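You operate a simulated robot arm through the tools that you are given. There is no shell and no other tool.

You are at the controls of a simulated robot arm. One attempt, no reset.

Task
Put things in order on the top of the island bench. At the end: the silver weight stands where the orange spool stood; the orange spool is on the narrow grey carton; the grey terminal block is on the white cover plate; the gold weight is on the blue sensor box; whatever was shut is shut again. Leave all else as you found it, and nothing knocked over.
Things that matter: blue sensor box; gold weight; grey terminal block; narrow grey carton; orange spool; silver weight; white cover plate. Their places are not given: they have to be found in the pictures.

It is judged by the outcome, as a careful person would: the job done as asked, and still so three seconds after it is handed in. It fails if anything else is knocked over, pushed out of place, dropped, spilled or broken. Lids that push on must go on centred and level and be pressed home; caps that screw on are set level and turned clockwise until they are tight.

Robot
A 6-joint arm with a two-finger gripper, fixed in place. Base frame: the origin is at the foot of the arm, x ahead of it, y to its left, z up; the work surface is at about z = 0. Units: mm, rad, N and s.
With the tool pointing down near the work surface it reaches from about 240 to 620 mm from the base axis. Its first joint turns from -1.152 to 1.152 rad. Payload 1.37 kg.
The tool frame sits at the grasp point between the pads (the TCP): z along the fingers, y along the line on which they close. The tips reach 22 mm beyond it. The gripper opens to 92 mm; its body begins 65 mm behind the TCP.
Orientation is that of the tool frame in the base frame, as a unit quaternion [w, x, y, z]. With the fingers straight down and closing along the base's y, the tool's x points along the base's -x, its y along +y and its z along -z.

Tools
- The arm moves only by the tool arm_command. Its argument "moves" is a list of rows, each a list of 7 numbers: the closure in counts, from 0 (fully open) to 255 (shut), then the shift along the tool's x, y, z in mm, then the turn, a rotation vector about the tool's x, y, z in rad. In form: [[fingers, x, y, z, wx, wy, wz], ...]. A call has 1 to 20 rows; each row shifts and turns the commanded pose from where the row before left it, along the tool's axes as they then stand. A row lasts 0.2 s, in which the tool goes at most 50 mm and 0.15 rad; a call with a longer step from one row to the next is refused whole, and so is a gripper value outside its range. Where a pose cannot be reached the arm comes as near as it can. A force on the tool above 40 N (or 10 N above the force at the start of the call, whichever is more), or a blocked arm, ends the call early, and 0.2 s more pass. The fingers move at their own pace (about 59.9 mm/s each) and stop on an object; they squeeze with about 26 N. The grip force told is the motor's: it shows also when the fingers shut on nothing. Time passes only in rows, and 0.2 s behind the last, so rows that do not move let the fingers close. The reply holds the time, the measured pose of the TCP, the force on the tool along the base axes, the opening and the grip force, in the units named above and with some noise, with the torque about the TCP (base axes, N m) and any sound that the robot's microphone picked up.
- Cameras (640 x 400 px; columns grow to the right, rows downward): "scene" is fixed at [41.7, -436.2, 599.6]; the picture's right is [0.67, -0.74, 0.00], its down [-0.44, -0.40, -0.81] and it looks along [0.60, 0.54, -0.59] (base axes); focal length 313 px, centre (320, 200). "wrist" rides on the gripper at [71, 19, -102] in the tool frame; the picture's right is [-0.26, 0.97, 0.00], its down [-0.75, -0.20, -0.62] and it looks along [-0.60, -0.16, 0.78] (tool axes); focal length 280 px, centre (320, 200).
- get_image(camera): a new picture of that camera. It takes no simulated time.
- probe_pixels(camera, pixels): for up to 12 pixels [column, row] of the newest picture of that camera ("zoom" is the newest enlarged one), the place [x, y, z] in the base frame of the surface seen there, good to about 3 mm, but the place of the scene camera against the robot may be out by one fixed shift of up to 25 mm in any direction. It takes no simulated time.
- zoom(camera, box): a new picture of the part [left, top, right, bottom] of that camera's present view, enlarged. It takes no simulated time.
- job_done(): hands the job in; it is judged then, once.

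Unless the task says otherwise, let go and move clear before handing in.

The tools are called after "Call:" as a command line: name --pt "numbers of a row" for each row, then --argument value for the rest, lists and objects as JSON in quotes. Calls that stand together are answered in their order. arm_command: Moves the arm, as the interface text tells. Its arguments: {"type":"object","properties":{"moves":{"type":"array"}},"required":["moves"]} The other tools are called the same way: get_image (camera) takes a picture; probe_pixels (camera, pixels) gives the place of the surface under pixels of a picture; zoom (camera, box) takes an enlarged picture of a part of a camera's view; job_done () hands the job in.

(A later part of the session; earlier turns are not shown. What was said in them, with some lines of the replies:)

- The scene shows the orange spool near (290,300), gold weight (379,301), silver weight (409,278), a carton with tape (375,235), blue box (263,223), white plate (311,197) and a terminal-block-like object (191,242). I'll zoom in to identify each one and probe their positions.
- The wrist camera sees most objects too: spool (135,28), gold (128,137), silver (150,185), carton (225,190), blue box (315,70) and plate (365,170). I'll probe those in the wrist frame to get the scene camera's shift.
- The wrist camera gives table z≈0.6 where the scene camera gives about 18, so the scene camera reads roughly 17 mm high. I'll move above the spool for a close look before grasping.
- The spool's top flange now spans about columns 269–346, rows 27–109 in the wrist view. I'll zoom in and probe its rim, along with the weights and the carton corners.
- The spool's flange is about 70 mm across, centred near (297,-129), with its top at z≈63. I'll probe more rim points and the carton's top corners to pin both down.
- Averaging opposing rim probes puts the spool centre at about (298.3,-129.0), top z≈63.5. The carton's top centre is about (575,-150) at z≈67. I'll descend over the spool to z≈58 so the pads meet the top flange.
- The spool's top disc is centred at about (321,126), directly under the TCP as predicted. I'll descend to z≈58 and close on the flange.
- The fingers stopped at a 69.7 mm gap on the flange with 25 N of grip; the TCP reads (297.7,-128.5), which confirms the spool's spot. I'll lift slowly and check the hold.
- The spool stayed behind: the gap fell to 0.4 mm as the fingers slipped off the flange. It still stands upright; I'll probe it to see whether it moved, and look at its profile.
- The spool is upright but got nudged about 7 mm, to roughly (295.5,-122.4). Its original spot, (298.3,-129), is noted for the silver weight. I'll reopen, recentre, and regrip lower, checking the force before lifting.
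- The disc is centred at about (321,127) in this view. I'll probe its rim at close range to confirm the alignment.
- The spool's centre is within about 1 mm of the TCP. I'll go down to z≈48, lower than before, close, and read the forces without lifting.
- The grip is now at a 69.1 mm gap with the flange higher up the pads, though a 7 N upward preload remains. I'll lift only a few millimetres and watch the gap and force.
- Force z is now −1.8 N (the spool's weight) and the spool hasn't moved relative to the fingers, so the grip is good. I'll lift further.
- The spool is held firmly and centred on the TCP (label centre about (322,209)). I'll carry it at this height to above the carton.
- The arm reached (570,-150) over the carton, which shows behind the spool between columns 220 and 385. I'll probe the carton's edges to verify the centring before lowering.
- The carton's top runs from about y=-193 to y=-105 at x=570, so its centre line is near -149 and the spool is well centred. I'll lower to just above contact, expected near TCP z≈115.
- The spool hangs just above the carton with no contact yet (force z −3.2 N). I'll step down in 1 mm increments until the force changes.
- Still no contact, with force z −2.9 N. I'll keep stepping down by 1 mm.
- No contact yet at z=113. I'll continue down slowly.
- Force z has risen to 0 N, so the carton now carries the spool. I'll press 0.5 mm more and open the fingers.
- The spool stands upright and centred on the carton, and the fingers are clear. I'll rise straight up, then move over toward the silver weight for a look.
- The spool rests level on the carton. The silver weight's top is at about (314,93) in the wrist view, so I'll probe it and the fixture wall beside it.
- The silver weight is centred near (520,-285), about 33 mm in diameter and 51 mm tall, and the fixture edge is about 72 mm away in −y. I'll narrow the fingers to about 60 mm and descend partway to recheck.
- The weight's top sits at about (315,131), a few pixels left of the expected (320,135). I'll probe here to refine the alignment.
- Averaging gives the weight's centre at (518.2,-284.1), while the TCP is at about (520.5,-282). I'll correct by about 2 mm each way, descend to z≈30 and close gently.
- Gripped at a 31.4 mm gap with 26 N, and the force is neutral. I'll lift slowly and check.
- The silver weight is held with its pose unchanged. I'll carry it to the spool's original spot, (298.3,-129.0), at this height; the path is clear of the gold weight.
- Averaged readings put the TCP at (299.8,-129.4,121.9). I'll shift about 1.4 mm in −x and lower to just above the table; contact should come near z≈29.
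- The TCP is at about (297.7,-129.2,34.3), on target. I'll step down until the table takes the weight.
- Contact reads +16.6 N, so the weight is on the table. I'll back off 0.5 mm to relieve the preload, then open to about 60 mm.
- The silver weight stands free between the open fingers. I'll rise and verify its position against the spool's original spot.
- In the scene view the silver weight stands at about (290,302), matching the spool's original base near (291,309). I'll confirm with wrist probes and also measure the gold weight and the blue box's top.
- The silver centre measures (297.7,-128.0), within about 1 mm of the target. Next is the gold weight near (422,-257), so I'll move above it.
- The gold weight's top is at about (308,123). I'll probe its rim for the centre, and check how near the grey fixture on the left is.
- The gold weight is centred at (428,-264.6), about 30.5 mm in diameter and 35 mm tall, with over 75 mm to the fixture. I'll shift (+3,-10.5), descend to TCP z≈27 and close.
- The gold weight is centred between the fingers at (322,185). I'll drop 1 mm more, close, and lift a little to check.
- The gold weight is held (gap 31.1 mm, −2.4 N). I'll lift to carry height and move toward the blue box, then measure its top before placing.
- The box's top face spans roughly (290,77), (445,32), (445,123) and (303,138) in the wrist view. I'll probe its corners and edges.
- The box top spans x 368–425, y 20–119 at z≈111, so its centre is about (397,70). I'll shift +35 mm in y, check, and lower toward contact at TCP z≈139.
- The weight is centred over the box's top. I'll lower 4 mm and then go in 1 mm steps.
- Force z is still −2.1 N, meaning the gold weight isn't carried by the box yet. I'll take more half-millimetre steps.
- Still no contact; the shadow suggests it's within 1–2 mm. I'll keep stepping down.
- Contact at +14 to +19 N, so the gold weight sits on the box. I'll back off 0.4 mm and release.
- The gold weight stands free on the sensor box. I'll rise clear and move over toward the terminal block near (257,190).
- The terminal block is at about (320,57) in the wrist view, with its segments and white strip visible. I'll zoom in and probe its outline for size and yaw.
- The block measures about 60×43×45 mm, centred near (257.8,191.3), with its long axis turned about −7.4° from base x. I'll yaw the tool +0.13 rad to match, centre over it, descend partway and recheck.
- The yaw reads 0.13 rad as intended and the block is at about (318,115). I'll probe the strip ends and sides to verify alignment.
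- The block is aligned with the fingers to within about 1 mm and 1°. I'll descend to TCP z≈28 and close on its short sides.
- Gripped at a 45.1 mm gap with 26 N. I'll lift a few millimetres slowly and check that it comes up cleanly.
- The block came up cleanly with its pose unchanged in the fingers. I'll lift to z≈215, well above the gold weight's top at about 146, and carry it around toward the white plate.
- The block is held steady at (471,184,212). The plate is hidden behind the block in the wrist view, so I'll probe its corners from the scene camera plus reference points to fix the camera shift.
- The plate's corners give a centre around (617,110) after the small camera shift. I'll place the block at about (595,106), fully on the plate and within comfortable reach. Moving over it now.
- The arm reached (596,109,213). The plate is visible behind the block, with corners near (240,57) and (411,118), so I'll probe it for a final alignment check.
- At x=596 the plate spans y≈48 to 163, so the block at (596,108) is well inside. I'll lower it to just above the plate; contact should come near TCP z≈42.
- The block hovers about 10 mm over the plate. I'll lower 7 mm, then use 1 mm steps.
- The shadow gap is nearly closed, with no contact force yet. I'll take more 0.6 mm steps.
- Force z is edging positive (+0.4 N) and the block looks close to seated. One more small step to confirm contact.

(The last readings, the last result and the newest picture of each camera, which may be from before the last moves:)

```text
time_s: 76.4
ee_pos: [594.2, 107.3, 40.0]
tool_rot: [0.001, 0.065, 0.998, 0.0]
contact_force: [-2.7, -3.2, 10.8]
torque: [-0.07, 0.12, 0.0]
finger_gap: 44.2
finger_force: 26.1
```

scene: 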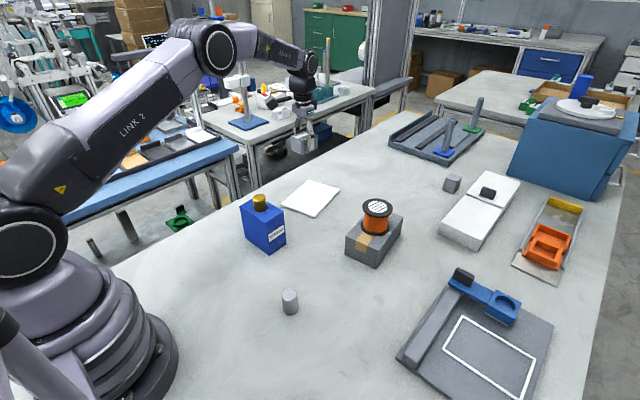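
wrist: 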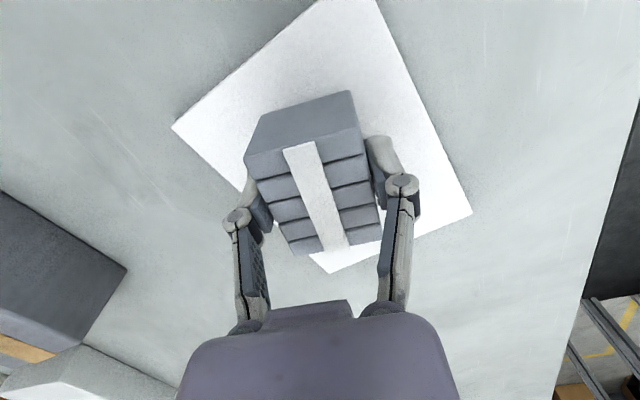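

Contact is confirmed at +10.8 N, so the block is on the plate. I'll back off 0.6 mm and open the fingers.

Call:
arm_command --pt "255 0 0 -0.6 0 0 0" --pt "255 0 0 0 0 0 0" --pt "60 0 0 0 0 0 0" --pt "60 0 0 0 0 0 0" --pt "60 0 0 0 0 0 0"

Call:
get_image --camera "wrist"

Call:
zoom --camera "scene" --box '[260, 150, 360, 230]'

```text
time_s: 77.6
ee_pos: [593.0, 109.1, 41.3]
tool_rot: [0.0, 0.065, 0.998, 0.0]
contact_force: [0.0, 0.0, -0.1]
torque: [-0.02, -0.03, 0.0]
finger_gap: 70.6
finger_force: 0.0
```

```text
taken
```

wrist: 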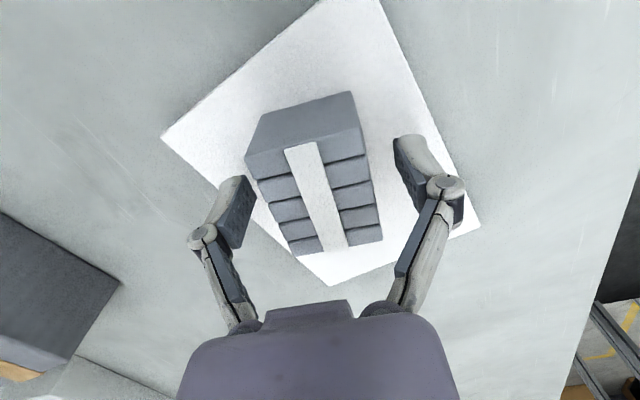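

```text
5.00 times, centred on (310, 190) of scene
```

zoom: 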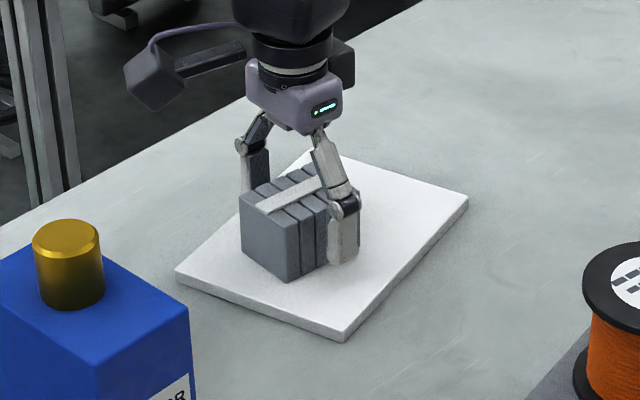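

The block sits flat on the plate and the fingers are open. I'll rise straight up and retreat high toward the starting area for a final check.

Call:
arm_command --pt "60 0 0 -10 0 0 0" --pt "60 0 0 -25 0 0 0" --pt "60 0 0 -40 0 0 0" --pt "60 0 0 -45 0 0 0" --pt "60 0 0 -45 0 0 0" --pt "60 0 0 -45 0 0 0" --pt "60 0 0 -45 0 0 0" --pt "60 0 0 -45 0 0 -0.065" --pt "0 30 0 0 0 0 -0.065" --pt "0 35 0 0 0 0 0" --pt "0 40 0 0 0 0 0" --pt "0 40 0 0 0 0 0" --pt "0 40 0 0 0 0 0" --pt "0 30 0 0 0 0 0" --pt "0 0 0 0 0 0 0"

Call:
get_image --camera "scene"

Call:
get_image --camera "wrist"

```text
time_s: 80.8
ee_pos: [380.3, 110.1, 339.0]
tool_rot: [0.0, 0.0, 1.0, 0.0]
contact_force: [0.4, 0.1, -0.5]
torque: [0.0, -0.04, 0.01]
finger_gap: 92.0
finger_force: 0.0
```

```text
taken
```

scene: 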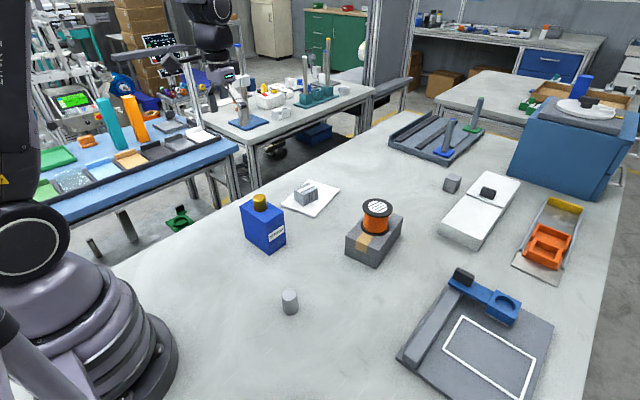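

```text
taken
```

wrist: 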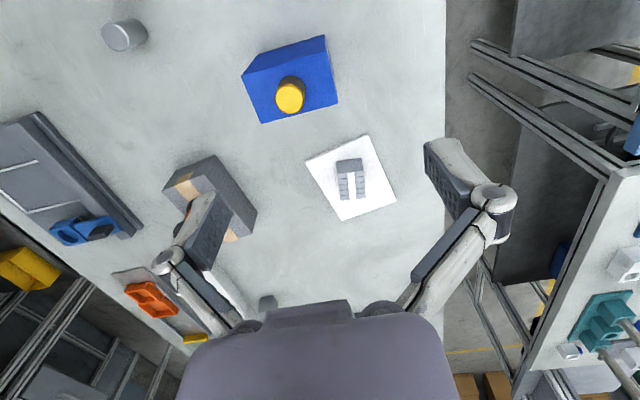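

All four objects appear in place: silver at (290,301), spool on the carton at (377,217), block on the plate at (306,194) and gold on the box at (259,201). I'll take one last close look before handing in.

Call:
zoom --camera "scene" --box '[220, 165, 440, 325]'

Call:
zoom --camera "scene" --box '[380, 80, 620, 230]'

```text
2.50 times, centred on (330, 245) of scene
```

zoom: 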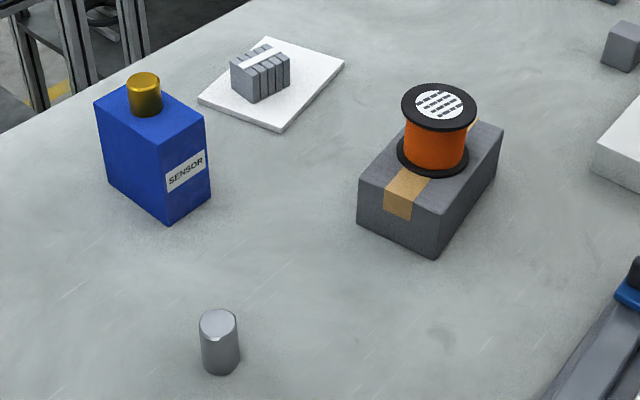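

```text
2.67 times, centred on (500, 155) of scene
```

zoom: 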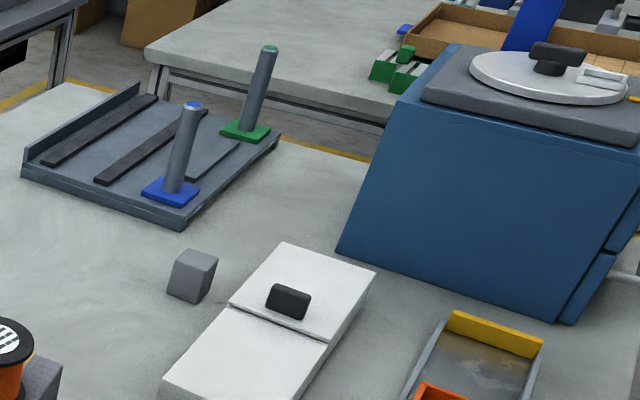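

The close-ups show all four objects upright and stable where they belong. The rest of the bench matches the first pictures, nothing was opened, and the gripper is empty and clear, so I'm handing in.

Call:
job_done

```text
The job is handed in.
```

The job is handed in, and all four objects are where you asked. In the last pictures everything stood upright, and the rest of the bench looked the same as at the start.

- **Silver weight:** it stands where the orange spool stood, within about 1 mm by the wrist-camera readings.
- **Orange spool:** it is on the narrow grey carton, close to centred.
- **Grey terminal block:** it sits flat on the white cover plate. It is about 25 mm short of the plate's centre, on the robot's side, because the centre is at the limit of the arm's reach.
- **Gold weight:** it is centred on top of the blue sensor box.
- **Anything shut:** I opened nothing, so nothing needed shutting again.

My first grip on the spool slipped off its top rim and nudged it about 7 mm; it stayed upright. I had already measured its original spot, so the silver weight went there and not to the nudged position.
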